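You operate a simulated robot arm through the tools that you are given. There is no shell and no other tool. Be economical: measure what you need, move in short steps, check, and stop when the job is done.

You are at the controls of a simulated two-armed robot. One attempt, no reset.

## Task
Wipe up the spill on the end worktop with the red napkin and put it back.

The check looks at the end state, three seconds after you hand in, the way a careful person would. Anything else that was tipped, shoved, dropped, spilled or broken makes it a failure. Flat cloth is picked up by pressing the open fingertips on it (5 to 10 N) and closing them slowly along it; thin cloth reads only 2 to 8 mm in the jaws.

## Robot
Two 7-joint arms with two-finger parallel grippers on one trunk, on a base that drives. Base frame: it is fixed to the floor where the robot stands at the start and does not move with it; the origin is under the middle of the robot, x ahead of it, y to its left, z up. Lengths are in mm, angles in degrees, forces in N, time in s.
The left shoulder is at the start at [70, 163, 970], the right one opposite. With the tool pointing down near the work surface each hand reaches from about 300 to 860 mm from the robot's upright axis, wherever it stands, measured 20 degrees to its own side. Payload 3.43 kg a hand.
The tool frame of a hand sits at the grasp point between the pads (the TCP): z along the fingers, y along the line on which they close. The tips reach 34 mm beyond it. The gripper opens to 128 mm. The fingers are 24 mm wide and 12 mm thick; the gripper's body (48 by 130 mm) begins 96 mm behind the TCP.
Orientation is that of the tool frame in the base frame, as a unit quaternion [x, y, z, w]. With the fingers straight down and closing along the base's y, the tool's x points along the base's -x, its y along +y and its z along -z.

## Interface
- The arms move only by the tool play_rows. It takes "left_increments", "right_increments" or both (then of equal length, played together; a hand with none holds still); each is text: rows parted by semicolons, each of 7 numbers parted by spaces: the shift along the tool's x, y, z in units of 40 mm (1.0 is 40 mm), then the turn, a rotation vector about the tool's x, y, z in units of 5 degrees (1.0 is 5 degrees), then the opening, from 0 (shut) to 1 (fully open). In form: tx ty tz rx ry rz claw; .... A call has 1 to 8 rows; each row shifts and turns the commanded pose from where the row before left it, along the tool's axes as they then stand. A call with a number of a shift or a turn outside -1 to 1 is refused whole. Rows are played at 5 a second. More than 50 mm and 8.6 degrees between two rows, or a gripper value outside its range, and nothing of the call is played. Where a pose cannot be reached the arm comes as near as it can. A force on the tool above 40 N (or 10 N above the force at the start of the call, whichever is more), or a blocked arm, ends the call early, and 0.2 s more pass. The fingers move at their own pace (about 153 mm/s each) and stop on an object; they squeeze with about 39 N. The grip force told is the motor's: it shows also when the fingers shut on nothing. Time passes only in rows, and 0.2 s behind the last, so rows that do not move let the fingers close. The reply holds the time, the measured pose of the TCP, the force on the tool along the base axes, the opening and the grip force, in the units named above and with some noise.
- Cameras (640 x 400 px; columns grow to the right, rows downward): "scene" is now at [143.3, 7.2, 1246.9]; the picture's right is [0.08, -1.00, 0.00], its down [-0.08, -0.01, -1.00] and it looks along [0.99, 0.08, -0.08] (base axes); focal length 280 px, centre (320, 200). "left" rides on the left gripper at [76, 11, -160] in its tool frame; the picture's right is [-0.15, 0.99, 0.00], its down [-0.88, -0.13, -0.46] and it looks along [-0.45, -0.07, 0.89] (tool axes); focal length 234 px, centre (320, 200). "right" rides on the right gripper at [76, -11, -160] in its tool frame; the picture's right is [0.15, 0.99, 0.00], its down [-0.88, 0.13, -0.46] and it looks along [-0.45, 0.07, 0.89] (tool axes); focal length 234 px, centre (320, 200). There is no depth. A picture from a camera that has moved, and an enlarged one, comes with that camera's place and axes in the base frame and with its lens.
- snapshot(camera): a new picture of that camera. It takes no simulated time.
- slide_trunk(by): slides the trunk up (or, below 0, down) by that many mm; the arms and the scene camera ride with it, the base frame stays. It gives what a move gives, with no picture.
- steer(legs): drives the robot by 1 to 6 legs, each [ahead, left, turn to the left] in mm, mm and degrees, along the robot's own axes; the way and the turn of a leg run together, so that a leg with both is an arc; at most 1500 mm and 180 degrees a leg. The arms and the cameras ride along, it lands a little off, and it stops where it bumps. It gives what a move gives.
- head_to(pan, tilt): turns the head with the scene camera to pan (to the left, within 86 degrees either way) and tilt (down, from -29 to 69), counted from straight ahead of the robot. It gives what a move gives.
- inspect(camera, box): a new picture of the part [left, top, right, bottom] of that camera's present view, enlarged. It takes no simulated time.
- finish_job(): hands the job in; it is judged then, once.

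Work in short steps. Places have to be worked out from the pictures, the camera data and where the tool is seen: move nearer, look again, correct. Check each grasp and each placing, and mend what went wrong. You have 120 turns and 100 pictures in all, those below and enlarged ones among them. Open the grippers and draw the arms clear of the work before you hand the job in, unless the task says otherwise; then end with one line.

The tools are called by a JSON object that holds its "fn" and its "kwargs". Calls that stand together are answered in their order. play_rows: Moves the arms, as the interface text tells. Its arguments: {"type":"object","properties":{"left_increments":{"type":"string"},"right_increments":{"type":"string"}},"required":[]} The other tools are called the same way: slide_trunk (by) slides the trunk up or down; steer (legs) drives the base; head_to (pan, tilt) turns the head that bears the scene camera; snapshot (camera) takes a picture; inspect (camera, box) takes an enlarged picture of a part of a camera's view; finish_job () hands the job in.

At the start:

```text
time: 0.0
left_eef_pos: [544.4, 254.3, 1116.2]
left_tcp_rot: [0.001, 1.0, 0.0, 0.0]
left_contact_force: [-0.5, 0.4, 0.0]
left_width: 127.9
left_finger_force: 0.0
right_eef_pos: [703.4, -264.6, 1132.2]
right_tcp_rot: [0.0, 1.0, -0.001, 0.0]
right_contact_force: [-1.2, -0.5, -0.1]
right_width: 128.1
right_finger_force: 0.0
trunk travel left (down, up): [-450.0, 490.0]
robot x, y, heading: [2.2, -2.8, 0.1]
head pan, tilt: [4.7, 4.8]
```

scene: 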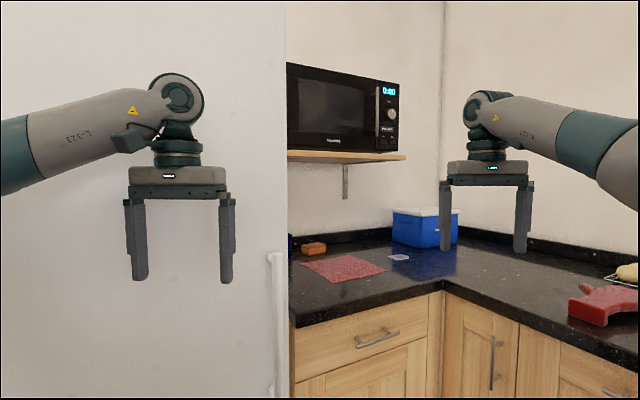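
right: 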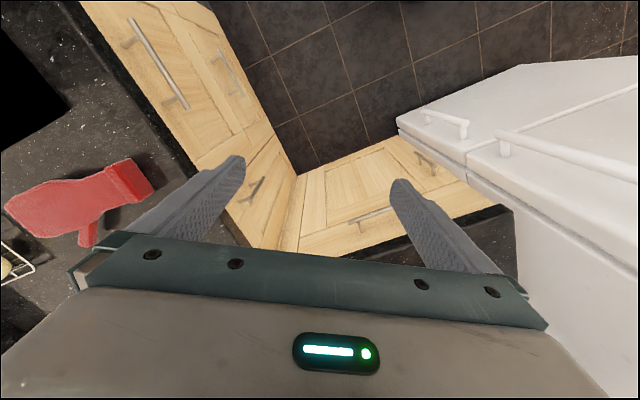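
left: 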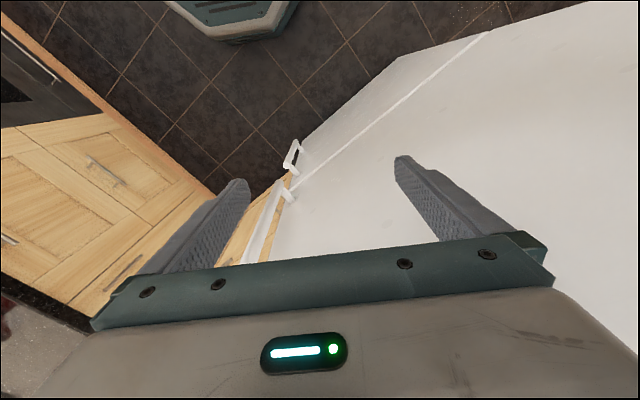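

The view ahead shows a corner worktop with a red checked cloth, sponge, blue box. I look around for the spill and the worktops.

{"fn": "head_to", "kwargs": {"pan": -15, "tilt": 25}}

{"fn": "snapshot", "kwargs": {"camera": "scene"}}

{"fn": "head_to", "kwargs": {"pan": -75, "tilt": 25}}

{"fn": "snapshot", "kwargs": {"camera": "scene"}}

{"fn": "head_to", "kwargs": {"pan": 75, "tilt": 25}}

{"fn": "snapshot", "kwargs": {"camera": "scene"}}

```text
time: 0.8
left_eef_pos: [544.4, 252.1, 1117.7]
left_tcp_rot: [0.001, 1.0, 0.001, 0.0]
left_contact_force: [-0.3, 0.8, 0.0]
left_width: 128.1
left_finger_force: 0.0
right_eef_pos: [704.3, -264.4, 1131.7]
right_tcp_rot: [-0.001, 1.0, 0.0, 0.001]
right_contact_force: [0.3, -0.2, -0.8]
right_width: 128.0
right_finger_force: 0.0
trunk travel left (down, up): [-450.0, 490.0]
robot x, y, heading: [-0.2, 0.7, 0.1]
head pan, tilt: [-15.0, 25.0]
```

```text
96 pictures are left
camera scene: at [140.8, -24.0, 1214.2], right [-0.26, -0.97, 0.0], down [-0.41, 0.11, -0.91], along [0.88, -0.23, -0.42], focal length 280 px, centre (320, 200)
```

scene: 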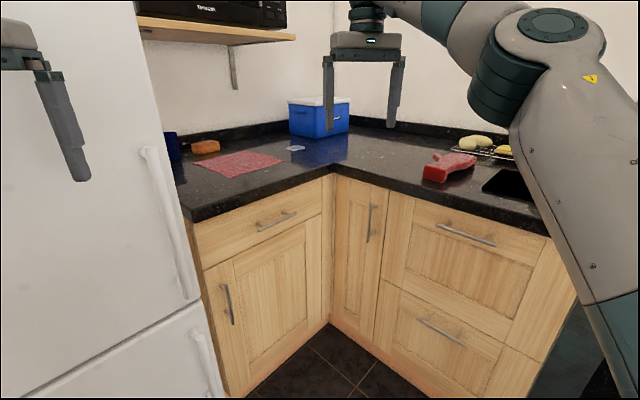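

```text
time: 2.1
left_eef_pos: [545.1, 254.3, 1116.8]
left_tcp_rot: [0.001, 1.0, 0.0, 0.0]
left_contact_force: [-0.9, -0.3, 1.0]
left_width: 128.1
left_finger_force: 0.1
right_eef_pos: [703.9, -265.6, 1132.7]
right_tcp_rot: [0.0, 1.0, 0.0, 0.0]
right_contact_force: [0.4, 0.2, -0.4]
right_width: 128.1
right_finger_force: 0.1
trunk travel left (down, up): [-450.0, 490.0]
robot x, y, heading: [-0.9, 2.0, -0.2]
head pan, tilt: [-75.0, 25.0]
```

```text
95 pictures are left
camera scene: at [75.8, -89.2, 1214.2], right [-0.97, -0.26, 0.0], down [-0.11, 0.41, -0.91], along [0.24, -0.88, -0.42], focal length 280 px, centre (320, 200)
```

scene: 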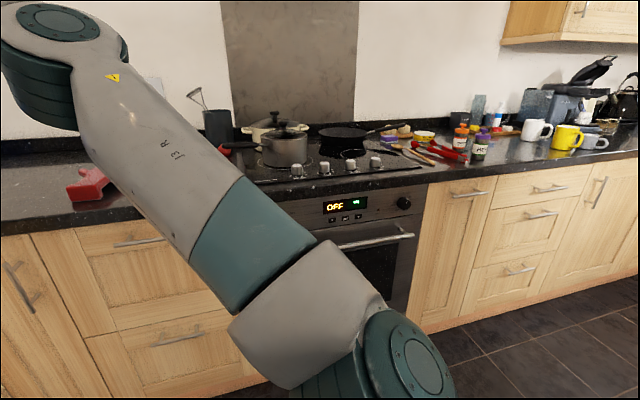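

```text
time: 4.5
left_eef_pos: [545.6, 255.0, 1116.9]
left_tcp_rot: [0.0, 1.0, 0.0, -0.001]
left_contact_force: [-0.5, -0.5, 0.7]
left_width: 128.0
left_finger_force: 0.1
right_eef_pos: [702.8, -263.6, 1132.3]
right_tcp_rot: [0.0, 1.0, 0.0, -0.001]
right_contact_force: [-0.3, 0.2, 0.0]
right_width: 128.0
right_finger_force: 0.0
trunk travel left (down, up): [-450.0, 490.0]
robot x, y, heading: [-0.8, 0.8, -0.0]
head pan, tilt: [75.0, 25.0]
```

```text
94 pictures are left
camera scene: at [75.7, 88.7, 1214.2], right [0.97, -0.26, 0.0], down [-0.11, -0.41, -0.91], along [0.23, 0.88, -0.42], focal length 280 px, centre (320, 200)
```

scene: 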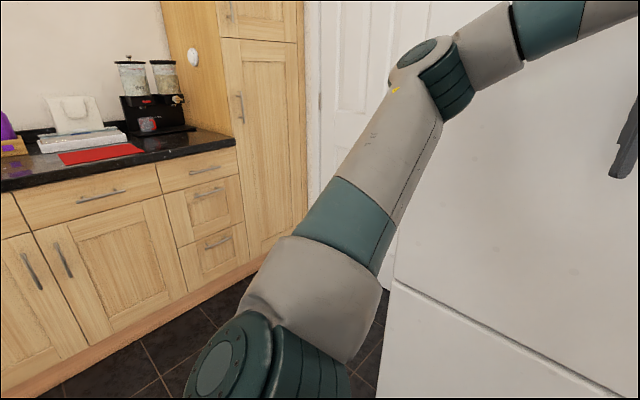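

There is a plain red cloth on the worktop at the left too. I look closer at both worktops.

{"fn": "inspect", "kwargs": {"camera": "scene", "box": [0, 40, 240, 200]}}

{"fn": "head_to", "kwargs": {"pan": 5, "tilt": 15}}

{"fn": "inspect", "kwargs": {"camera": "scene", "box": [280, 150, 520, 300]}}

```text
2.50 times, centred on (120, 120) of scene
camera zoom: at [75.7, 88.7, 1214.2], right [0.97, -0.26, 0.0], down [-0.11, -0.41, -0.91], along [0.23, 0.88, -0.42], focal length 699 px, centre (820, 400)
```

zoom: 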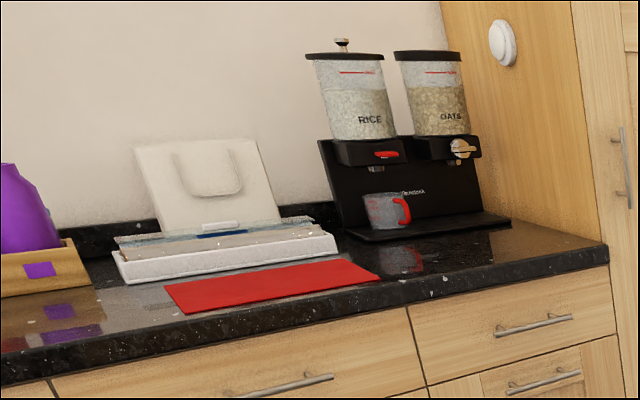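

```text
time: 5.9
left_eef_pos: [546.2, 254.1, 1117.4]
left_tcp_rot: [0.0, 1.0, 0.0, 0.0]
left_contact_force: [-0.7, 0.1, -0.1]
left_width: 127.7
left_finger_force: 0.1
right_eef_pos: [703.9, -264.5, 1130.9]
right_tcp_rot: [0.0, 1.0, 0.0, 0.0]
right_contact_force: [0.0, 0.0, -0.2]
right_width: 127.9
right_finger_force: 0.0
trunk travel left (down, up): [-450.0, 490.0]
robot x, y, heading: [-0.4, -1.8, -0.1]
head pan, tilt: [5.0, 15.0]
```

```text
2.67 times, centred on (400, 225) of scene
camera zoom: at [144.9, 7.9, 1230.4], right [0.09, -1.0, 0.0], down [-0.26, -0.02, -0.97], along [0.96, 0.08, -0.26], focal length 746 px, centre (107, 133)
```

zoom: 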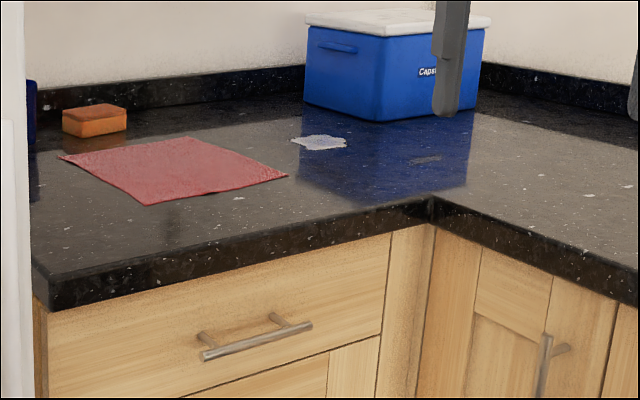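

The spill (whitish puddle) is at about (1480,-265) on the end worktop, beside a reddish cloth at about (1317,10). The kitchen is turned about 28° left of me; I back off and turn to face the end, so the arms stay clear of the fridge.

{"fn": "steer", "kwargs": {"legs": [[-300, 0, 0], [0, 0, 28]]}}

{"fn": "head_to", "kwargs": {"pan": 0, "tilt": 20}}

{"fn": "snapshot", "kwargs": {"camera": "scene"}}

{"fn": "head_to", "kwargs": {"pan": 75, "tilt": 20}}

{"fn": "snapshot", "kwargs": {"camera": "scene"}}

```text
time: 9.3
left_eef_pos: [68.0, 477.6, 1117.1]
left_tcp_rot: [-0.239, 0.971, 0.0, 0.0]
left_contact_force: [-0.2, 0.1, -0.5]
left_width: 127.8
left_finger_force: 0.0
right_eef_pos: [446.2, 92.2, 1131.7]
right_tcp_rot: [-0.238, 0.971, 0.0, 0.001]
right_contact_force: [-0.7, -0.4, 0.0]
right_width: 128.0
right_finger_force: 0.1
trunk travel left (down, up): [-450.0, 490.0]
robot x, y, heading: [-303.7, 0.2, 27.7]
head pan, tilt: [5.0, 15.0]
```

```text
time: 10.0
left_eef_pos: [68.3, 477.5, 1116.8]
left_tcp_rot: [-0.238, 0.971, -0.001, 0.0]
left_contact_force: [0.0, -0.4, 0.1]
left_width: 128.2
left_finger_force: 0.1
right_eef_pos: [447.5, 91.3, 1133.0]
right_tcp_rot: [-0.238, 0.971, 0.0, 0.0]
right_contact_force: [0.9, -0.1, 0.4]
right_width: 127.9
right_finger_force: 0.0
trunk travel left (down, up): [-450.0, 490.0]
robot x, y, heading: [-298.2, -0.8, 27.6]
head pan, tilt: [0.0, 20.0]
```

```text
91 pictures are left
camera scene: at [-170.3, 66.4, 1222.3], right [0.46, -0.89, 0.0], down [-0.3, -0.16, -0.94], along [0.83, 0.43, -0.34], focal length 280 px, centre (320, 200)
```

scene: 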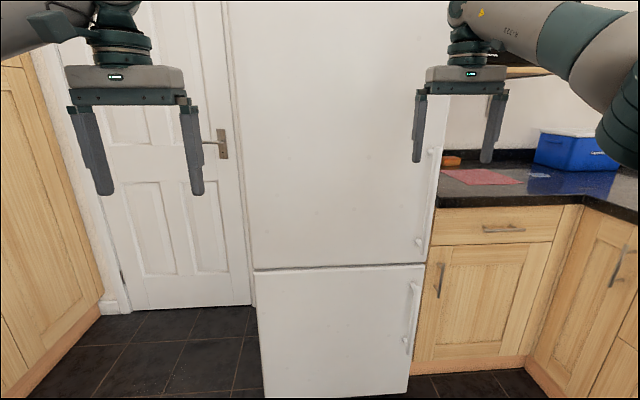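

```text
time: 11.4
left_eef_pos: [67.6, 477.9, 1118.3]
left_tcp_rot: [-0.238, 0.971, 0.0, 0.0]
left_contact_force: [0.0, -0.4, -0.1]
left_width: 128.0
left_finger_force: 0.0
right_eef_pos: [446.4, 91.8, 1132.0]
right_tcp_rot: [-0.237, 0.971, 0.0, 0.0]
right_contact_force: [-0.3, 1.2, 0.9]
right_width: 128.0
right_finger_force: 0.1
trunk travel left (down, up): [-450.0, 490.0]
robot x, y, heading: [-298.6, 3.4, 27.6]
head pan, tilt: [75.0, 20.0]
```

```text
90 pictures are left
camera scene: at [-273.0, 114.2, 1222.2], right [0.98, 0.22, 0.0], down [0.07, -0.33, -0.94], along [-0.2, 0.92, -0.34], focal length 280 px, centre (320, 200)
```

scene: 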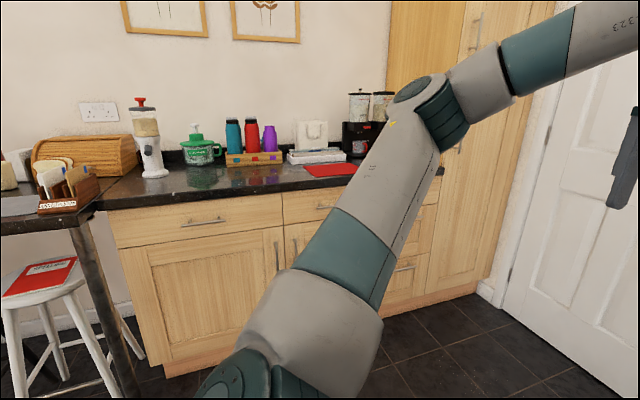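

I enlarge the candidates here: the red thing near the dispenser and the red thing on the stool.

{"fn": "inspect", "kwargs": {"camera": "scene", "box": [220, 100, 380, 200]}}

{"fn": "inspect", "kwargs": {"camera": "scene", "box": [0, 140, 210, 320]}}

```text
4.00 times, centred on (300, 150) of scene
camera zoom: at [-273.0, 114.2, 1222.2], right [0.98, 0.22, 0.0], down [0.07, -0.33, -0.94], along [-0.2, 0.92, -0.34], focal length 1118 px, centre (400, 400)
```

zoom: 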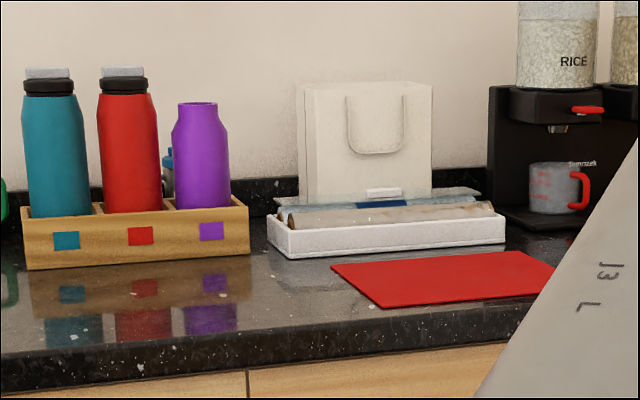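

```text
2.22 times, centred on (105, 230) of scene
camera zoom: at [-273.0, 114.2, 1222.2], right [0.98, 0.22, 0.0], down [0.07, -0.33, -0.94], along [-0.2, 0.92, -0.34], focal length 621 px, centre (798, 133)
```

zoom: 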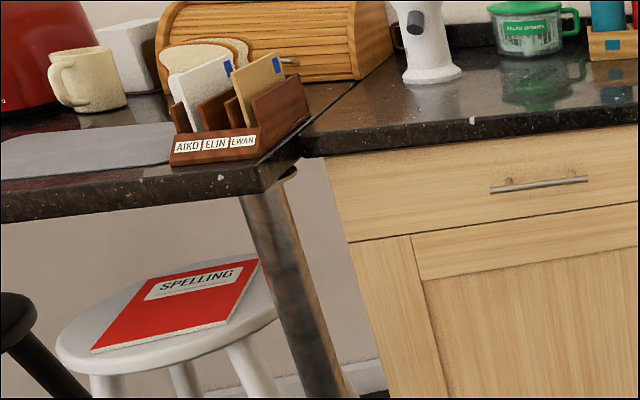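

The end cloth is clearly fabric — the napkin; the other red things are a mat and a book. I strafe right to line up with the end worktop and look again.

{"fn": "steer", "kwargs": {"legs": [[0, -500, 0]]}}

{"fn": "head_to", "kwargs": {"pan": 0, "tilt": 20}}

{"fn": "snapshot", "kwargs": {"camera": "scene"}}

{"fn": "head_to", "kwargs": {"pan": -60, "tilt": 30}}

{"fn": "snapshot", "kwargs": {"camera": "scene"}}

```text
time: 14.3
left_eef_pos: [290.2, 49.0, 1117.4]
left_tcp_rot: [-0.248, 0.969, 0.0, -0.001]
left_contact_force: [-0.7, -0.3, 0.8]
left_width: 128.2
left_finger_force: 0.0
right_eef_pos: [678.1, -330.3, 1132.1]
right_tcp_rot: [-0.247, 0.969, 0.0, 0.0]
right_contact_force: [0.4, 0.2, 0.5]
right_width: 128.1
right_finger_force: 0.0
trunk travel left (down, up): [-450.0, 490.0]
robot x, y, heading: [-67.6, -434.7, 28.7]
head pan, tilt: [75.0, 20.0]
```

```text
time: 15.8
left_eef_pos: [291.5, 49.2, 1117.1]
left_tcp_rot: [-0.248, 0.969, 0.0, 0.0]
left_contact_force: [1.4, -0.3, -0.4]
left_width: 128.2
left_finger_force: 0.1
right_eef_pos: [677.1, -329.5, 1132.0]
right_tcp_rot: [-0.247, 0.969, 0.0, 0.001]
right_contact_force: [1.0, -0.1, 0.9]
right_width: 127.9
right_finger_force: 0.1
trunk travel left (down, up): [-450.0, 490.0]
robot x, y, heading: [-66.8, -436.7, 28.3]
head pan, tilt: [0.0, 20.0]
```

```text
87 pictures are left
camera scene: at [60.8, -366.4, 1222.2], right [0.48, -0.88, 0.0], down [-0.3, -0.16, -0.94], along [0.82, 0.45, -0.34], focal length 280 px, centre (320, 200)
```

scene: 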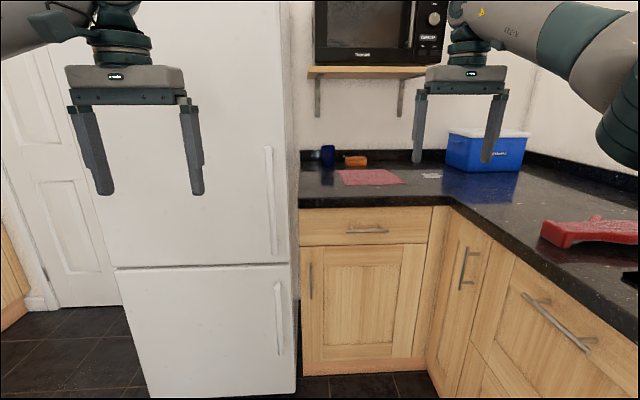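

```text
time: 17.1
left_eef_pos: [290.5, 50.0, 1116.3]
left_tcp_rot: [-0.248, 0.969, -0.001, 0.0]
left_contact_force: [-0.1, -0.2, 0.8]
left_width: 128.0
left_finger_force: 0.1
right_eef_pos: [677.3, -329.7, 1133.2]
right_tcp_rot: [-0.247, 0.969, 0.0, 0.0]
right_contact_force: [0.7, -0.6, -0.1]
right_width: 128.1
right_finger_force: 0.1
trunk travel left (down, up): [-450.0, 490.0]
robot x, y, heading: [-67.0, -435.8, 28.5]
head pan, tilt: [-60.0, 30.0]
```

```text
86 pictures are left
camera scene: at [56.4, -458.1, 1206.2], right [-0.52, -0.85, 0.0], down [-0.43, 0.26, -0.87], along [0.74, -0.45, -0.5], focal length 280 px, centre (320, 200)
```

scene: 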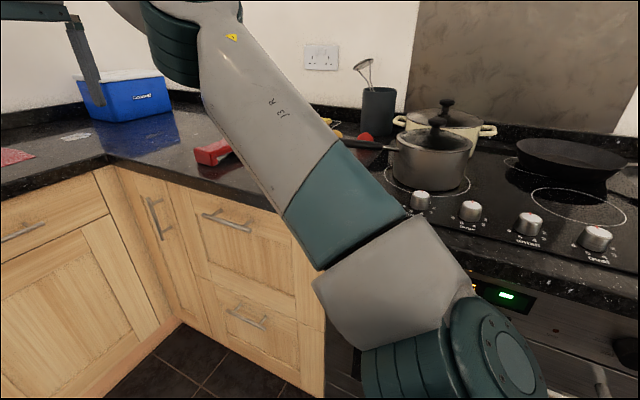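

I need my own base's footprint to judge how far I can nose in beside the fridge; I look straight down.

{"fn": "head_to", "kwargs": {"pan": 0, "tilt": 69}}

{"fn": "snapshot", "kwargs": {"camera": "scene"}}

{"fn": "head_to", "kwargs": {"pan": -80, "tilt": 69}}

{"fn": "snapshot", "kwargs": {"camera": "scene"}}

```text
time: 18.4
left_eef_pos: [290.1, 50.1, 1117.8]
left_tcp_rot: [-0.248, 0.969, 0.0, 0.0]
left_contact_force: [0.0, -0.2, 0.0]
left_width: 128.0
left_finger_force: 0.1
right_eef_pos: [677.2, -330.0, 1133.1]
right_tcp_rot: [-0.247, 0.969, 0.0, 0.0]
right_contact_force: [0.2, -0.2, -0.1]
right_width: 128.1
right_finger_force: 0.1
trunk travel left (down, up): [-450.0, 490.0]
robot x, y, heading: [-66.7, -432.7, 28.4]
head pan, tilt: [0.0, 68.8]
```

```text
85 pictures are left
camera scene: at [28.3, -384.4, 1154.7], right [0.48, -0.88, 0.0], down [-0.82, -0.45, -0.36], along [0.32, 0.17, -0.93], focal length 280 px, centre (320, 200)
```

scene: 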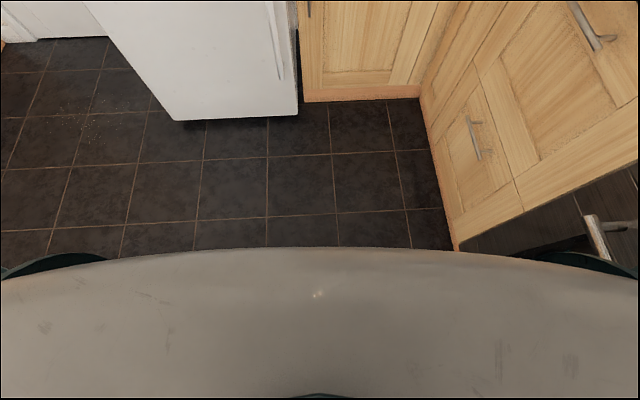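

```text
time: 19.9
left_eef_pos: [290.4, 49.9, 1116.2]
left_tcp_rot: [-0.248, 0.969, 0.0, 0.0]
left_contact_force: [0.8, 1.0, -0.3]
left_width: 128.0
left_finger_force: 0.1
right_eef_pos: [677.6, -330.4, 1131.9]
right_tcp_rot: [-0.247, 0.969, 0.001, 0.0]
right_contact_force: [0.5, -0.3, -0.2]
right_width: 127.8
right_finger_force: 0.1
trunk travel left (down, up): [-450.0, 490.0]
robot x, y, heading: [-68.8, -436.3, 28.8]
head pan, tilt: [-80.0, 68.8]
```

```text
84 pictures are left
camera scene: at [14.1, -454.8, 1154.7], right [-0.78, -0.63, 0.0], down [-0.58, 0.73, -0.36], along [0.23, -0.28, -0.93], focal length 280 px, centre (320, 200)
```

scene: 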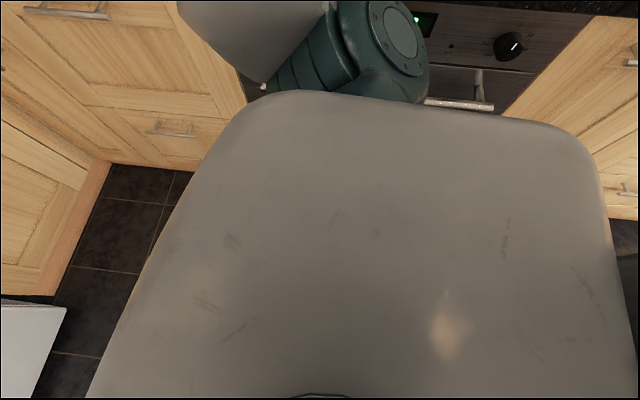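

The torso hides the base. I tip the left hand so its camera looks back at the base.

{"fn": "play_rows", "kwargs": {"left_increments": "0 0 0 0 1 0 1;0 0 0 0 1 0 1;0 0 0 0 1 0 1;0 0 0 0 1 0 1;0 0 0 0 1 0 1;0 0 0 0 1 0 1;0 0 0 0 1 0 1;0 0 0 0 1 0 1"}}

{"fn": "snapshot", "kwargs": {"camera": "left"}}

```text
time: 21.8
left_eef_pos: [267.5, 19.5, 1069.5]
left_tcp_rot: [-0.235, 0.918, -0.081, -0.31]
left_contact_force: [0.0, 0.0, -0.4]
left_width: 128.1
left_finger_force: 0.0
left hand out of reach, approached as far as the arm can: row 6, 7, 8
right_eef_pos: [677.2, -330.1, 1132.6]
right_tcp_rot: [-0.247, 0.969, 0.0, -0.001]
right_contact_force: [0.1, 0.0, 0.3]
right_width: 128.2
right_finger_force: 0.0
trunk travel left (down, up): [-450.0, 490.0]
robot x, y, heading: [-63.3, -436.7, 28.5]
head pan, tilt: [-80.0, 68.8]
```

```text
83 pictures are left
camera left: at [294.9, 45.3, 1240.8], right [-0.37, 0.92, -0.09], down [0.92, 0.35, -0.17], along [-0.13, -0.15, -0.98], focal length 234 px, centre (320, 200)
```

left: 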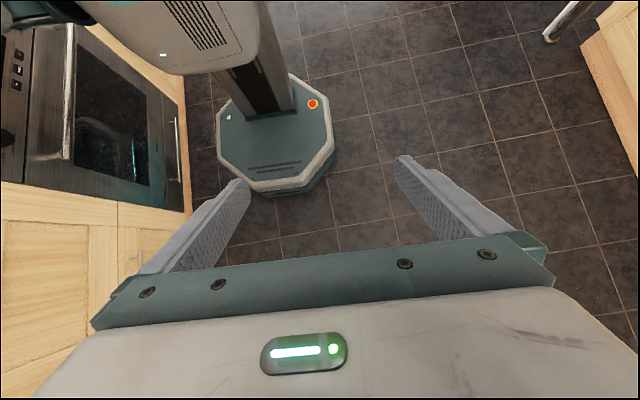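

The base is an octagon about 275 mm to each flat. Plan: turn 45° left of the kitchen axis so the right shoulder leads, left arm tucked clear of the fridge. First I straighten and draw in the left hand.

{"fn": "play_rows", "kwargs": {"left_increments": "0 0 0 0 -1 0 1;0 0 0 0 -1 0 1;0 0 0 0 -1 0 1;0 0 0 0 -1 0 1;0 0 0 0 -1 0 1;0 0 0 0 -1 0 1;0 0 0 0 -1 0 1;0 0 0 0 -1 0 1"}}

{"fn": "play_rows", "kwargs": {"left_increments": "0.8 0.5 0 0 0 0 1;0.8 0.5 0 0 0 0 1;0.8 0.5 0 0 0 0 1;0.8 0.5 0 0 0 0 1;0 0 0 0 0 0 1"}}

```text
time: 23.6
left_eef_pos: [266.9, 19.0, 1066.9]
left_tcp_rot: [-0.248, 0.969, 0.001, 0.001]
left_contact_force: [0.2, 0.5, -0.1]
left_width: 127.9
left_finger_force: 0.0
right_eef_pos: [677.5, -329.7, 1132.5]
right_tcp_rot: [-0.247, 0.969, 0.0, 0.0]
right_contact_force: [-0.5, 0.2, 0.0]
right_width: 128.1
right_finger_force: 0.0
trunk travel left (down, up): [-450.0, 490.0]
robot x, y, heading: [-67.2, -435.4, 28.9]
head pan, tilt: [-80.0, 68.8]
```

```text
time: 24.8
left_eef_pos: [115.8, 30.1, 1067.7]
left_tcp_rot: [-0.248, 0.969, 0.0, 0.0]
left_contact_force: [-0.7, -0.2, 0.2]
left_width: 128.0
left_finger_force: 0.1
right_eef_pos: [679.0, -329.9, 1130.4]
right_tcp_rot: [-0.246, 0.969, 0.0, 0.0]
right_contact_force: [0.5, -0.1, -0.3]
right_width: 127.9
right_finger_force: 0.0
trunk travel left (down, up): [-450.0, 490.0]
robot x, y, heading: [-66.0, -437.2, 28.6]
head pan, tilt: [-80.0, 68.8]
```

Left hand is tucked. Now I turn 45° left in place, so the right elbow swings away from the stove counter.

{"fn": "steer", "kwargs": {"legs": [[0, 0, 45]]}}

{"fn": "play_rows", "kwargs": {"right_increments": "0.9 -0.9 0 0 0 0 1;0.8 -0.8 0 0 0 0 1;0.8 -0.8 0 0 0 0 1;0.8 -0.8 0 0 0 0 1;0.8 -0.8 0 0 0 0 1;0.8 -0.8 0 0 0 0 1;0.8 -0.8 0 0 0 0 1;0 0 0 0 0 0 1"}}

{"fn": "head_to", "kwargs": {"pan": -45, "tilt": 30}}

{"fn": "snapshot", "kwargs": {"camera": "scene"}}

```text
time: 27.3
left_eef_pos: [-282.9, 15.2, 1068.3]
left_tcp_rot: [-0.613, 0.79, 0.001, 0.0]
left_contact_force: [-0.1, 0.8, 1.1]
left_width: 128.0
left_finger_force: 0.1
right_eef_pos: [363.5, 181.3, 1131.8]
right_tcp_rot: [-0.613, 0.79, 0.0, 0.001]
right_contact_force: [-0.5, -0.9, -0.9]
right_width: 128.4
right_finger_force: 0.1
trunk travel left (down, up): [-450.0, 490.0]
robot x, y, heading: [-67.2, -434.2, 75.6]
head pan, tilt: [-80.0, 68.8]
```

```text
refused: row 1 steps farther than a row can; nothing moved
```

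```text
time: 28.3
left_eef_pos: [-283.3, 14.8, 1067.2]
left_tcp_rot: [-0.613, 0.79, 0.0, 0.0]
left_contact_force: [-0.2, -0.1, 0.6]
left_width: 128.1
left_finger_force: 0.1
right_eef_pos: [364.0, 181.6, 1132.7]
right_tcp_rot: [-0.614, 0.789, -0.001, 0.001]
right_contact_force: [0.5, 0.1, 0.1]
right_width: 128.2
right_finger_force: 0.1
trunk travel left (down, up): [-450.0, 490.0]
robot x, y, heading: [-65.2, -436.2, 75.7]
head pan, tilt: [-45.0, 30.0]
```

```text
82 pictures are left
camera scene: at [25.2, -340.5, 1206.1], right [0.51, -0.86, 0.0], down [-0.43, -0.26, -0.87], along [0.74, 0.44, -0.5], focal length 280 px, centre (320, 200)
```

scene: 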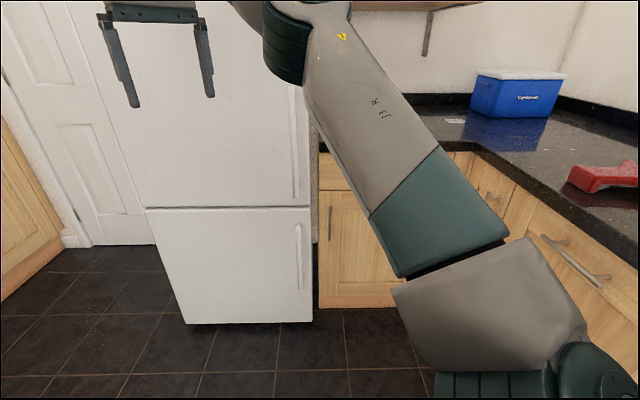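

The first row was too long. I repeat with 45 mm rows to swing the right hand to the side.

{"fn": "play_rows", "kwargs": {"right_increments": "0.8 -0.8 0 0 0 0 1;0.8 -0.8 0 0 0 0 1;0.8 -0.8 0 0 0 0 1;0.8 -0.8 0 0 0 0 1;0.8 -0.8 0 0 0 0 1;0.8 -0.8 0 0 0 0 1;0.8 -0.8 0 0 0 0 1;0.8 -0.8 0 0 0 0 1"}}

{"fn": "snapshot", "kwargs": {"camera": "scene"}}

```text
time: 30.1
left_eef_pos: [-282.9, 13.1, 1069.0]
left_tcp_rot: [-0.614, 0.79, 0.001, 0.001]
left_contact_force: [-0.5, 0.0, 0.2]
left_width: 128.2
left_finger_force: 0.0
right_eef_pos: [546.6, -132.2, 1133.1]
right_tcp_rot: [-0.614, 0.79, 0.0, 0.001]
right_contact_force: [-0.1, -0.7, 0.5]
right_width: 128.0
right_finger_force: 0.0
trunk travel left (down, up): [-450.0, 490.0]
robot x, y, heading: [-65.0, -436.1, 75.7]
head pan, tilt: [-45.0, 30.0]
```

```text
81 pictures are left
camera scene: at [25.6, -342.1, 1206.3], right [0.51, -0.86, 0.0], down [-0.43, -0.25, -0.87], along [0.74, 0.44, -0.5], focal length 280 px, centre (320, 200)
```

scene: 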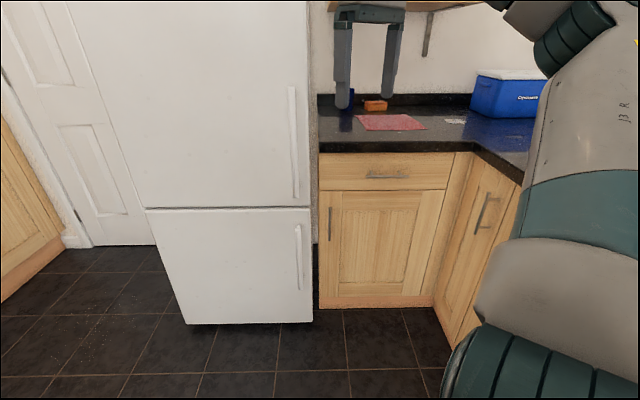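

The way ahead at the right of the fridge is clear. I drive the first part diagonally: 400 mm towards the end worktop and 120 mm to the right in the kitchen's sense.

{"fn": "steer", "kwargs": {"legs": [[187, -373, 0]]}}

{"fn": "snapshot", "kwargs": {"camera": "scene"}}

```text
time: 32.7
left_eef_pos: [119.9, 102.1, 1068.2]
left_tcp_rot: [-0.616, 0.788, 0.0, 0.001]
left_contact_force: [0.4, 0.0, -0.2]
left_width: 127.9
left_finger_force: 0.1
right_eef_pos: [951.4, -37.8, 1132.8]
right_tcp_rot: [-0.617, 0.787, 0.0, 0.0]
right_contact_force: [-0.2, 0.1, -0.8]
right_width: 128.0
right_finger_force: 0.1
trunk travel left (down, up): [-450.0, 490.0]
robot x, y, heading: [338.4, -346.1, 76.4]
head pan, tilt: [-45.0, 30.0]
```

```text
80 pictures are left
camera scene: at [430.7, -251.7, 1206.1], right [0.52, -0.86, 0.0], down [-0.43, -0.26, -0.87], along [0.74, 0.45, -0.5], focal length 280 px, centre (320, 200)
```

scene: 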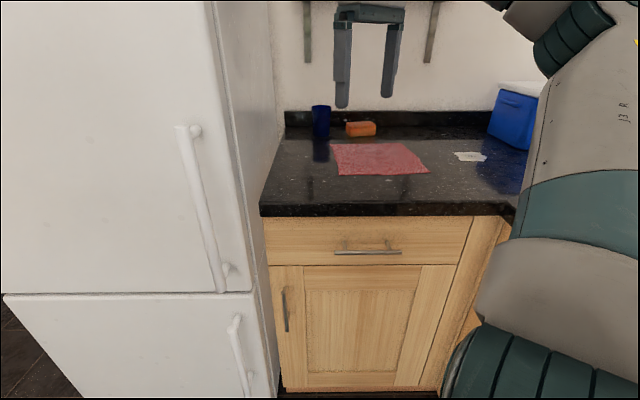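

Worktop edge is 706 mm ahead (kitchen sense), napkin centre ~(1296,43), spill ~(1460,-226) in base axes. A shelf with the microwave hangs above, so I lower the right hand first, then look.

{"fn": "play_rows", "kwargs": {"right_increments": "0 0 1 0 0 0 1;0 0 1 0 0 0 1;0 0 1 0 0 0 1;0 0 1 0 0 0 1"}}

{"fn": "head_to", "kwargs": {"pan": -45, "tilt": 10}}

{"fn": "snapshot", "kwargs": {"camera": "scene"}}

```text
time: 33.7
left_eef_pos: [119.3, 101.6, 1068.3]
left_tcp_rot: [-0.617, 0.787, 0.0, 0.0]
left_contact_force: [0.5, 0.0, -0.6]
left_width: 127.9
left_finger_force: 0.1
right_eef_pos: [952.2, -35.4, 971.7]
right_tcp_rot: [-0.616, 0.788, 0.001, 0.0]
right_contact_force: [-0.4, 0.8, 0.5]
right_width: 128.0
right_finger_force: 0.0
trunk travel left (down, up): [-450.0, 490.0]
robot x, y, heading: [342.0, -346.9, 76.3]
head pan, tilt: [-45.0, 30.0]
```

```text
time: 34.5
left_eef_pos: [119.2, 101.2, 1068.6]
left_tcp_rot: [-0.617, 0.787, 0.001, -0.001]
left_contact_force: [-0.4, 0.0, -0.9]
left_width: 128.0
left_finger_force: 0.1
right_eef_pos: [951.3, -35.6, 972.8]
right_tcp_rot: [-0.616, 0.788, 0.0, 0.001]
right_contact_force: [-0.5, 0.2, -0.5]
right_width: 128.2
right_finger_force: 0.0
trunk travel left (down, up): [-450.0, 490.0]
robot x, y, heading: [338.5, -345.2, 76.1]
head pan, tilt: [-45.0, 10.0]
```

```text
79 pictures are left
camera scene: at [432.6, -250.5, 1238.4], right [0.52, -0.86, 0.0], down [-0.15, -0.09, -0.98], along [0.84, 0.51, -0.17], focal length 280 px, centre (320, 200)
```

scene: 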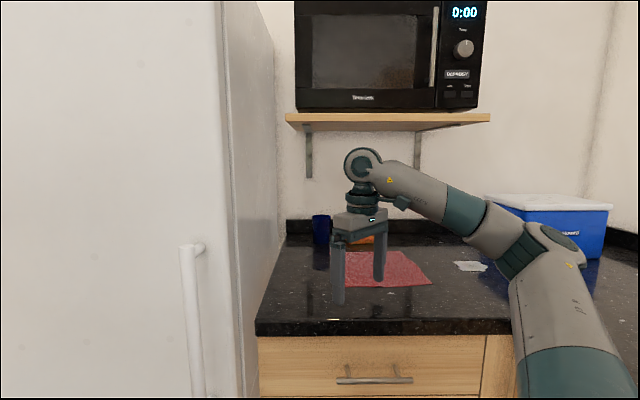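

Shelf underside is at about z 1320, the wrist now tops out near 1250, fine. I drive the last 310 mm in and 50 mm right.

{"fn": "steer", "kwargs": {"legs": [[183, -255, 0]]}}

{"fn": "head_to", "kwargs": {"pan": -50, "tilt": 32}}

{"fn": "snapshot", "kwargs": {"camera": "scene"}}

{"fn": "snapshot", "kwargs": {"camera": "right"}}

```text
time: 36.6
left_eef_pos: [406.3, 216.3, 1067.2]
left_tcp_rot: [-0.616, 0.788, 0.0, 0.001]
left_contact_force: [0.2, 0.4, 0.1]
left_width: 127.8
left_finger_force: 0.0
right_eef_pos: [1238.3, 76.5, 972.2]
right_tcp_rot: [-0.615, 0.788, -0.001, 0.0]
right_contact_force: [0.3, 0.5, -0.2]
right_width: 128.1
right_finger_force: 0.0
trunk travel left (down, up): [-450.0, 490.0]
robot x, y, heading: [623.7, -231.8, 76.1]
head pan, tilt: [-45.0, 10.0]
```

```text
time: 37.5
left_eef_pos: [405.8, 216.6, 1067.9]
left_tcp_rot: [-0.616, 0.788, 0.0, 0.0]
left_contact_force: [0.1, -0.8, -0.3]
left_width: 127.7
left_finger_force: 0.1
right_eef_pos: [1238.0, 76.6, 971.8]
right_tcp_rot: [-0.616, 0.788, 0.0, 0.001]
right_contact_force: [0.0, -0.3, -0.1]
right_width: 128.0
right_finger_force: 0.0
trunk travel left (down, up): [-450.0, 490.0]
robot x, y, heading: [628.1, -232.5, 76.0]
head pan, tilt: [-50.0, 32.0]
```

```text
78 pictures are left
camera scene: at [719.2, -145.5, 1203.1], right [0.44, -0.9, 0.0], down [-0.48, -0.23, -0.85], along [0.76, 0.37, -0.53], focal length 280 px, centre (320, 200)
```

scene: 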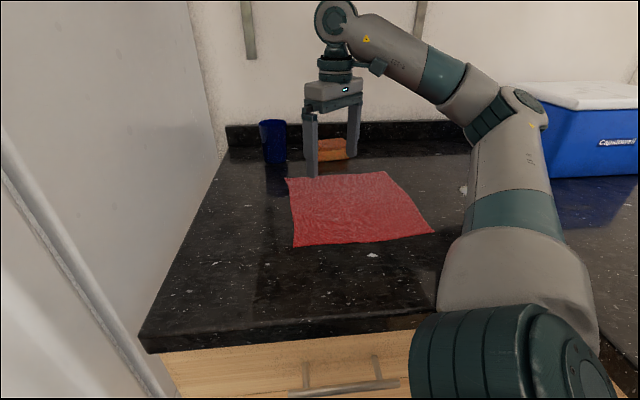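

```text
77 pictures are left
camera right: at [1229.2, -0.1, 1132.3], right [-1.0, 0.1, 0.0], down [0.09, 0.89, 0.46], along [0.04, 0.45, -0.89], focal length 234 px, centre (320, 200)
```

right: 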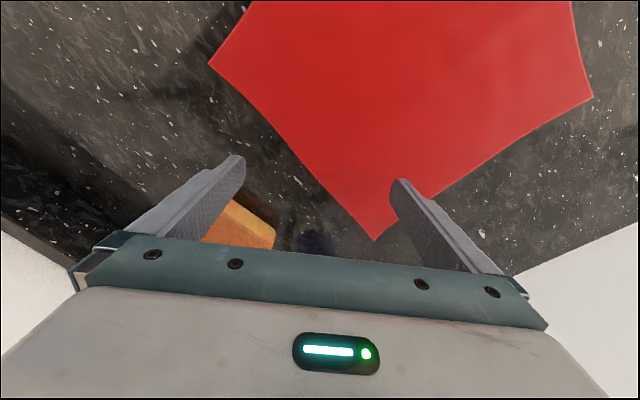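

Comparing both cameras, the surface here seems nearer z≈900 than 861, with the napkin (about 245 mm square) centred near (1175,10) and the spill near (1335,-225). I move the open hand over the napkin's centre and look.

{"fn": "play_rows", "kwargs": {"right_increments": "0.7 0.4 0 0 0 0 0.6;0.7 0.4 0 0 0 0 0.6;0.6 0.32 0 0 0 0 0.6;0 0 0 0 0 0 0.6"}}

{"fn": "snapshot", "kwargs": {"camera": "right"}}

{"fn": "snapshot", "kwargs": {"camera": "scene"}}

```text
time: 38.5
left_eef_pos: [406.4, 215.9, 1068.0]
left_tcp_rot: [-0.616, 0.788, 0.0, 0.001]
left_contact_force: [0.0, 0.1, 0.4]
left_width: 128.1
left_finger_force: 0.0
right_eef_pos: [1173.3, 9.1, 972.4]
right_tcp_rot: [-0.616, 0.788, 0.0, 0.0]
right_contact_force: [0.1, 1.4, 0.0]
right_width: 76.6
right_finger_force: 0.1
trunk travel left (down, up): [-450.0, 490.0]
robot x, y, heading: [625.9, -232.6, 76.2]
head pan, tilt: [-50.0, 32.0]
```

```text
76 pictures are left
camera right: at [1163.4, -68.3, 1132.7], right [-1.0, 0.1, 0.0], down [0.09, 0.89, 0.46], along [0.04, 0.45, -0.89], focal length 234 px, centre (320, 200)
```

right: 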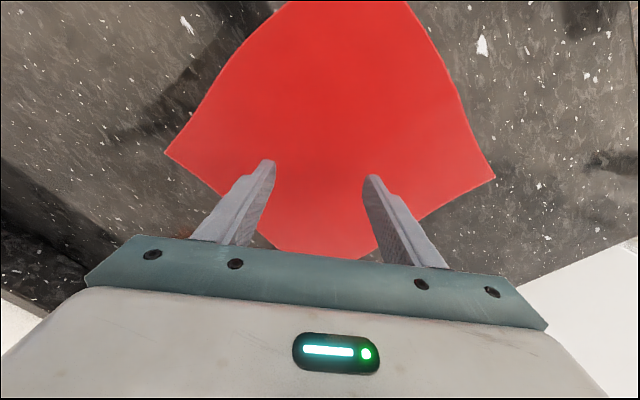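

```text
75 pictures are left
camera scene: at [719.5, -145.2, 1203.0], right [0.44, -0.9, 0.0], down [-0.48, -0.23, -0.85], along [0.76, 0.37, -0.53], focal length 280 px, centre (320, 200)
```

scene: 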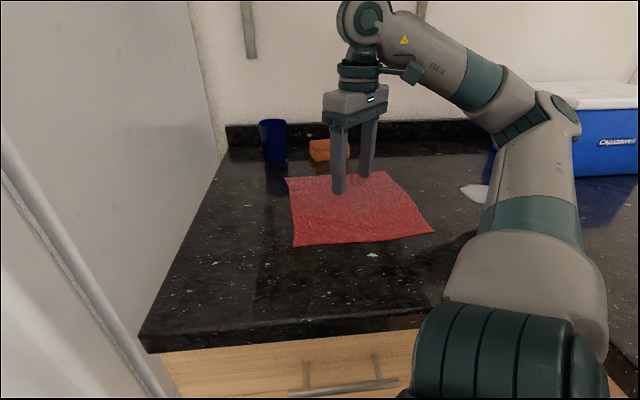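

Both poses agree: surface near z≈905, napkin centre near (1155,10). I shift slightly and go down in small steps.

{"fn": "play_rows", "kwargs": {"right_increments": "0 0.4 0.3 0 0 0 0.55;0 0 0.2 0 0 0 0.55;0 0 0.1 0 0 0 0.55;0 0 0.05 0 0 0 0.55"}}

{"fn": "snapshot", "kwargs": {"camera": "right"}}

```text
time: 39.5
left_eef_pos: [404.8, 214.6, 1067.9]
left_tcp_rot: [-0.616, 0.788, 0.0, 0.0]
left_contact_force: [1.1, 0.3, 0.2]
left_width: 128.1
left_finger_force: 0.1
right_eef_pos: [1158.5, 13.6, 946.6]
right_tcp_rot: [-0.616, 0.788, 0.001, 0.0]
right_contact_force: [-0.3, -0.1, 0.3]
right_width: 70.4
right_finger_force: 0.1
trunk travel left (down, up): [-450.0, 490.0]
robot x, y, heading: [624.7, -236.0, 76.1]
head pan, tilt: [-50.0, 32.0]
```

```text
74 pictures are left
camera right: at [1150.0, -64.2, 1106.3], right [-1.0, 0.1, 0.0], down [0.09, 0.89, 0.46], along [0.04, 0.45, -0.89], focal length 234 px, centre (320, 200)
```

right: 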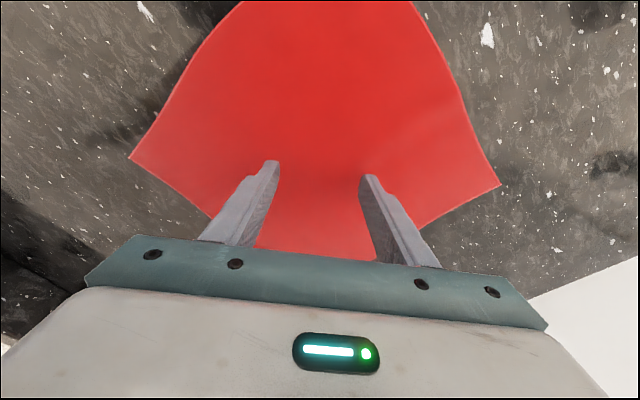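

Scale change gives surface ≈ z 898, about 14 mm below the tips. I go on in 3–4 mm steps.

{"fn": "play_rows", "kwargs": {"right_increments": "0 0 0.1 0 0 0 0.55;0 0 0.1 0 0 0 0.55;0 0 0.08 0 0 0 0.55;0 0 0 0 0 0 0.55"}}

```text
time: 40.1
left_eef_pos: [405.2, 214.7, 1068.9]
left_tcp_rot: [-0.616, 0.787, 0.0, 0.002]
left_contact_force: [-0.1, -0.3, -0.2]
left_width: 128.0
left_finger_force: 0.1
right_eef_pos: [1157.5, 13.7, 945.4]
right_tcp_rot: [-0.615, 0.789, 0.005, 0.006]
right_contact_force: [-0.6, -3.2, 22.1]
right_width: 70.0
right_finger_force: 0.0
trunk travel left (down, up): [-450.0, 490.0]
robot x, y, heading: [623.6, -234.2, 76.0]
head pan, tilt: [-50.0, 32.0]
stopped in row 2 (right hand): the force on the tool passed its limit (the readings are from after the stop); the commanded pose is now the measured one
```

Contact already: surface at about z 911, 22 N. I ease up a little to reach 5–10 N.

{"fn": "play_rows", "kwargs": {"right_increments": "0 0 -0.02 0 0 0 0.55;0 0 0 0 0 0 0.55"}}

```text
time: 40.7
left_eef_pos: [404.0, 213.6, 1068.3]
left_tcp_rot: [-0.616, 0.788, 0.0, 0.002]
left_contact_force: [-0.7, -0.1, 0.4]
left_width: 128.0
left_finger_force: 0.0
right_eef_pos: [1158.4, 13.8, 944.5]
right_tcp_rot: [-0.615, 0.789, 0.004, 0.005]
right_contact_force: [1.5, -4.6, 25.5]
right_width: 70.1
right_finger_force: 0.1
trunk travel left (down, up): [-450.0, 490.0]
robot x, y, heading: [622.8, -231.2, 75.9]
head pan, tilt: [-50.0, 32.0]
```

{"fn": "play_rows", "kwargs": {"right_increments": "0 0 -0.06 0 0 0 0.55;0 0 0 0 0 0 0.55"}}

```text
time: 41.3
left_eef_pos: [405.9, 214.7, 1068.0]
left_tcp_rot: [-0.616, 0.788, 0.0, 0.0]
left_contact_force: [-0.4, -0.3, -0.6]
left_width: 128.1
left_finger_force: 0.1
right_eef_pos: [1159.0, 14.2, 944.2]
right_tcp_rot: [-0.615, 0.789, 0.002, 0.003]
right_contact_force: [-1.4, -1.5, 6.1]
right_width: 70.1
right_finger_force: 0.0
trunk travel left (down, up): [-450.0, 490.0]
robot x, y, heading: [625.3, -231.1, 76.1]
head pan, tilt: [-50.0, 32.0]
```

6 N now. I close slowly along the cloth.

{"fn": "play_rows", "kwargs": {"right_increments": "0 0 0 0 0 0 0.48;0 0 0 0 0 0 0.41;0 0 0 0 0 0 0.34;0 0 0 0 0 0 0.27;0 0 0 0 0 0 0.2;0 0 0 0 0 0 0.13;0 0 0 0 0 0 0.06;0 0 0 0 0 0 0"}}

{"fn": "snapshot", "kwargs": {"camera": "scene"}}

{"fn": "snapshot", "kwargs": {"camera": "right"}}

```text
time: 43.1
left_eef_pos: [404.7, 215.9, 1068.5]
left_tcp_rot: [-0.616, 0.788, 0.0, 0.0]
left_contact_force: [-0.4, 0.1, 0.5]
left_width: 128.1
left_finger_force: 0.1
right_eef_pos: [1160.1, 14.8, 943.5]
right_tcp_rot: [-0.615, 0.789, 0.003, 0.004]
right_contact_force: [0.0, 0.5, 0.6]
right_width: 1.9
right_finger_force: 37.1
trunk travel left (down, up): [-450.0, 490.0]
robot x, y, heading: [623.3, -234.3, 76.1]
head pan, tilt: [-50.0, 32.0]
```

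```text
73 pictures are left
camera scene: at [719.3, -145.6, 1203.1], right [0.44, -0.9, 0.0], down [-0.48, -0.23, -0.85], along [0.76, 0.37, -0.53], focal length 280 px, centre (320, 200)
```

scene: 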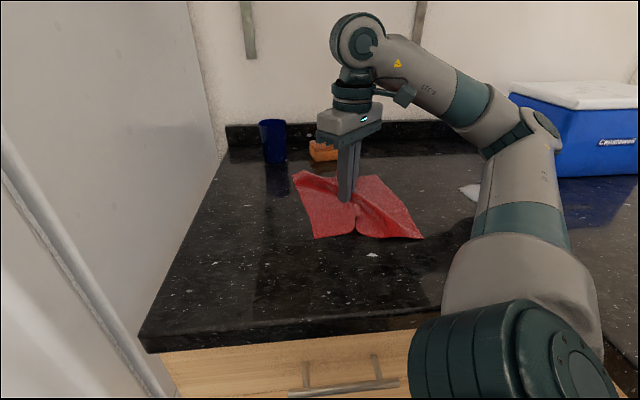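

```text
72 pictures are left
camera right: at [1150.2, -65.1, 1104.5], right [-1.0, 0.1, 0.0], down [0.09, 0.88, 0.46], along [0.05, 0.46, -0.89], focal length 234 px, centre (320, 200)
```

right: 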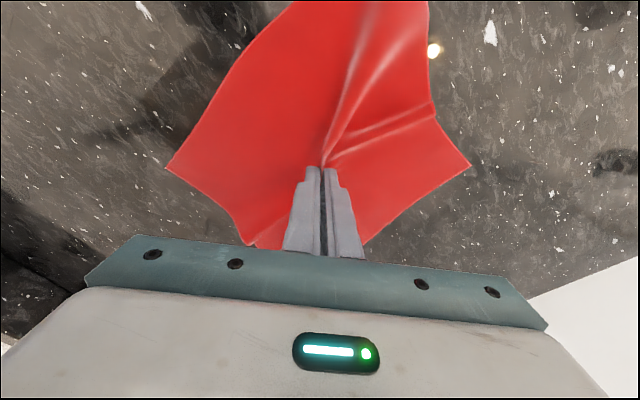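

Cloth is held (about 2 mm). I lift a few mm and slide it halfway towards the spill at about (1318,-225).

{"fn": "play_rows", "kwargs": {"right_increments": "0 0 -0.2 0 0 0 0;0.6 -0.66 0 0 0 0 0;0.6 -0.66 0 0 0 0 0;0.6 -0.66 0 0 0 0 0;0.6 -0.66 0 0 0 0 0"}}

{"fn": "snapshot", "kwargs": {"camera": "scene"}}

{"fn": "snapshot", "kwargs": {"camera": "right"}}

```text
time: 43.6
left_eef_pos: [404.9, 214.0, 1068.7]
left_tcp_rot: [-0.616, 0.788, 0.001, 0.001]
left_contact_force: [1.2, -0.5, 0.7]
left_width: 127.6
left_finger_force: 0.0
right_eef_pos: [1165.6, 1.6, 945.2]
right_tcp_rot: [-0.617, 0.787, -0.003, -0.01]
right_contact_force: [-2.8, -1.8, 18.0]
right_width: 2.3
right_finger_force: 36.9
trunk travel left (down, up): [-450.0, 490.0]
robot x, y, heading: [626.3, -232.2, 75.9]
head pan, tilt: [-50.0, 32.0]
stopped in row 2 (right hand): the force on the tool passed its limit (the readings are from after the stop); the commanded pose is now the measured one
```

```text
71 pictures are left
camera scene: at [718.8, -146.6, 1203.4], right [0.44, -0.9, 0.0], down [-0.48, -0.23, -0.85], along [0.76, 0.37, -0.53], focal length 280 px, centre (320, 200)
```

scene: 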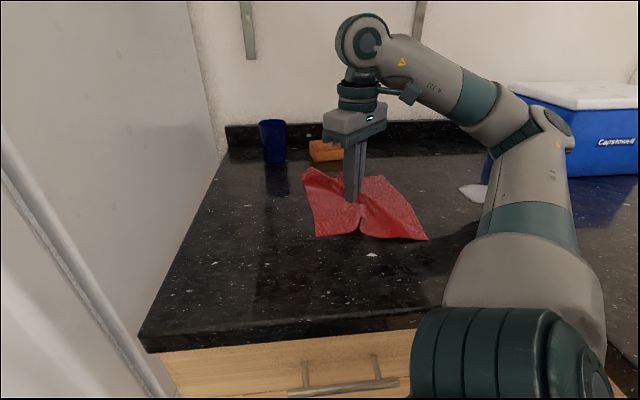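

```text
70 pictures are left
camera right: at [1159.6, -71.8, 1106.3], right [-1.0, 0.09, 0.01], down [0.09, 0.89, 0.44], along [0.03, 0.44, -0.9], focal length 234 px, centre (320, 200)
```

right: 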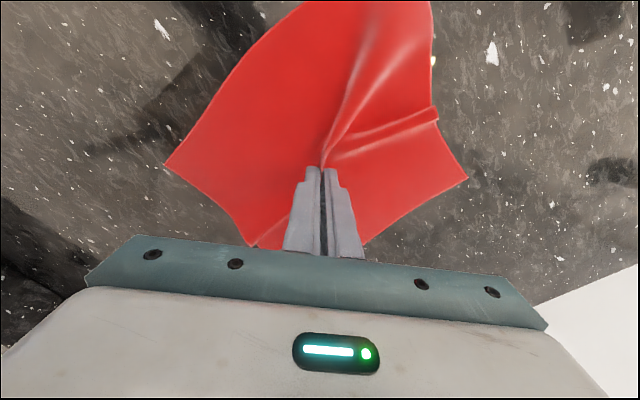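

The cloth follows but the tips press hard while moving. I lift 15 mm first and check the force.

{"fn": "play_rows", "kwargs": {"right_increments": "0 0 -0.2 0 0 0 0;0 0 -0.2 0 0 0 0;0 0 0 0 0 0 0;0 0 0 0 0 0 0"}}

```text
time: 44.6
left_eef_pos: [404.5, 215.4, 1067.6]
left_tcp_rot: [-0.617, 0.787, 0.001, 0.0]
left_contact_force: [0.1, -0.2, 0.0]
left_width: 128.1
left_finger_force: 0.1
right_eef_pos: [1167.7, 3.7, 960.0]
right_tcp_rot: [-0.617, 0.787, -0.005, -0.011]
right_contact_force: [0.7, 0.0, 0.0]
right_width: 2.0
right_finger_force: 36.7
trunk travel left (down, up): [-450.0, 490.0]
robot x, y, heading: [629.1, -232.2, 76.2]
head pan, tilt: [-50.0, 32.0]
```

Free now, 15 mm up. I carry it halfway and look.

{"fn": "play_rows", "kwargs": {"right_increments": "0.58 -0.63 0 0 0 0 0;0.58 -0.63 0 0 0 0 0;0.58 -0.63 0 0 0 0 0;0.58 -0.63 0 0 0 0 0;0 0 0 0 0 0 0"}}

{"fn": "snapshot", "kwargs": {"camera": "scene"}}

{"fn": "snapshot", "kwargs": {"camera": "right"}}

```text
time: 45.0
left_eef_pos: [406.0, 214.7, 1069.4]
left_tcp_rot: [-0.616, 0.788, 0.0, -0.001]
left_contact_force: [0.4, -0.5, -0.8]
left_width: 128.0
left_finger_force: 0.0
right_eef_pos: [1174.5, -9.3, 945.7]
right_tcp_rot: [-0.618, 0.785, -0.02, -0.034]
right_contact_force: [-1.6, -1.3, 12.3]
right_width: 2.5
right_finger_force: 36.2
right hand out of reach, approached as far as the arm can: row 1
trunk travel left (down, up): [-450.0, 490.0]
robot x, y, heading: [622.6, -232.2, 75.8]
head pan, tilt: [-50.0, 32.0]
stopped in row 1 (right hand): the force on the tool passed its limit (the readings are from after the stop); the commanded pose is now the measured one
```

```text
69 pictures are left
camera scene: at [719.0, -146.1, 1203.3], right [0.44, -0.9, 0.0], down [-0.48, -0.23, -0.85], along [0.76, 0.37, -0.53], focal length 280 px, centre (320, 200)
```

scene: 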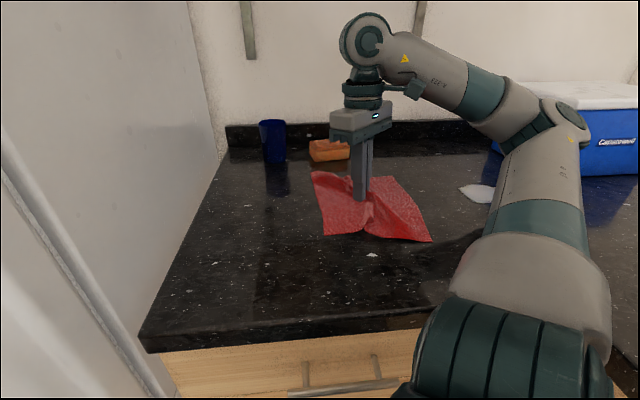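

```text
68 pictures are left
camera right: at [1171.9, -75.5, 1110.7], right [-1.0, 0.09, 0.02], down [0.09, 0.92, 0.39], along [0.02, 0.39, -0.92], focal length 234 px, centre (320, 200)
```

right: 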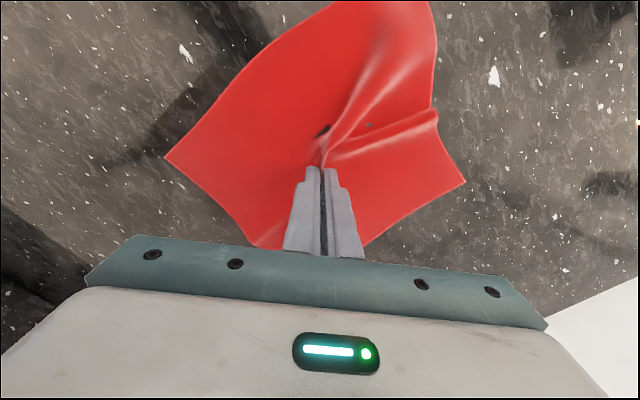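

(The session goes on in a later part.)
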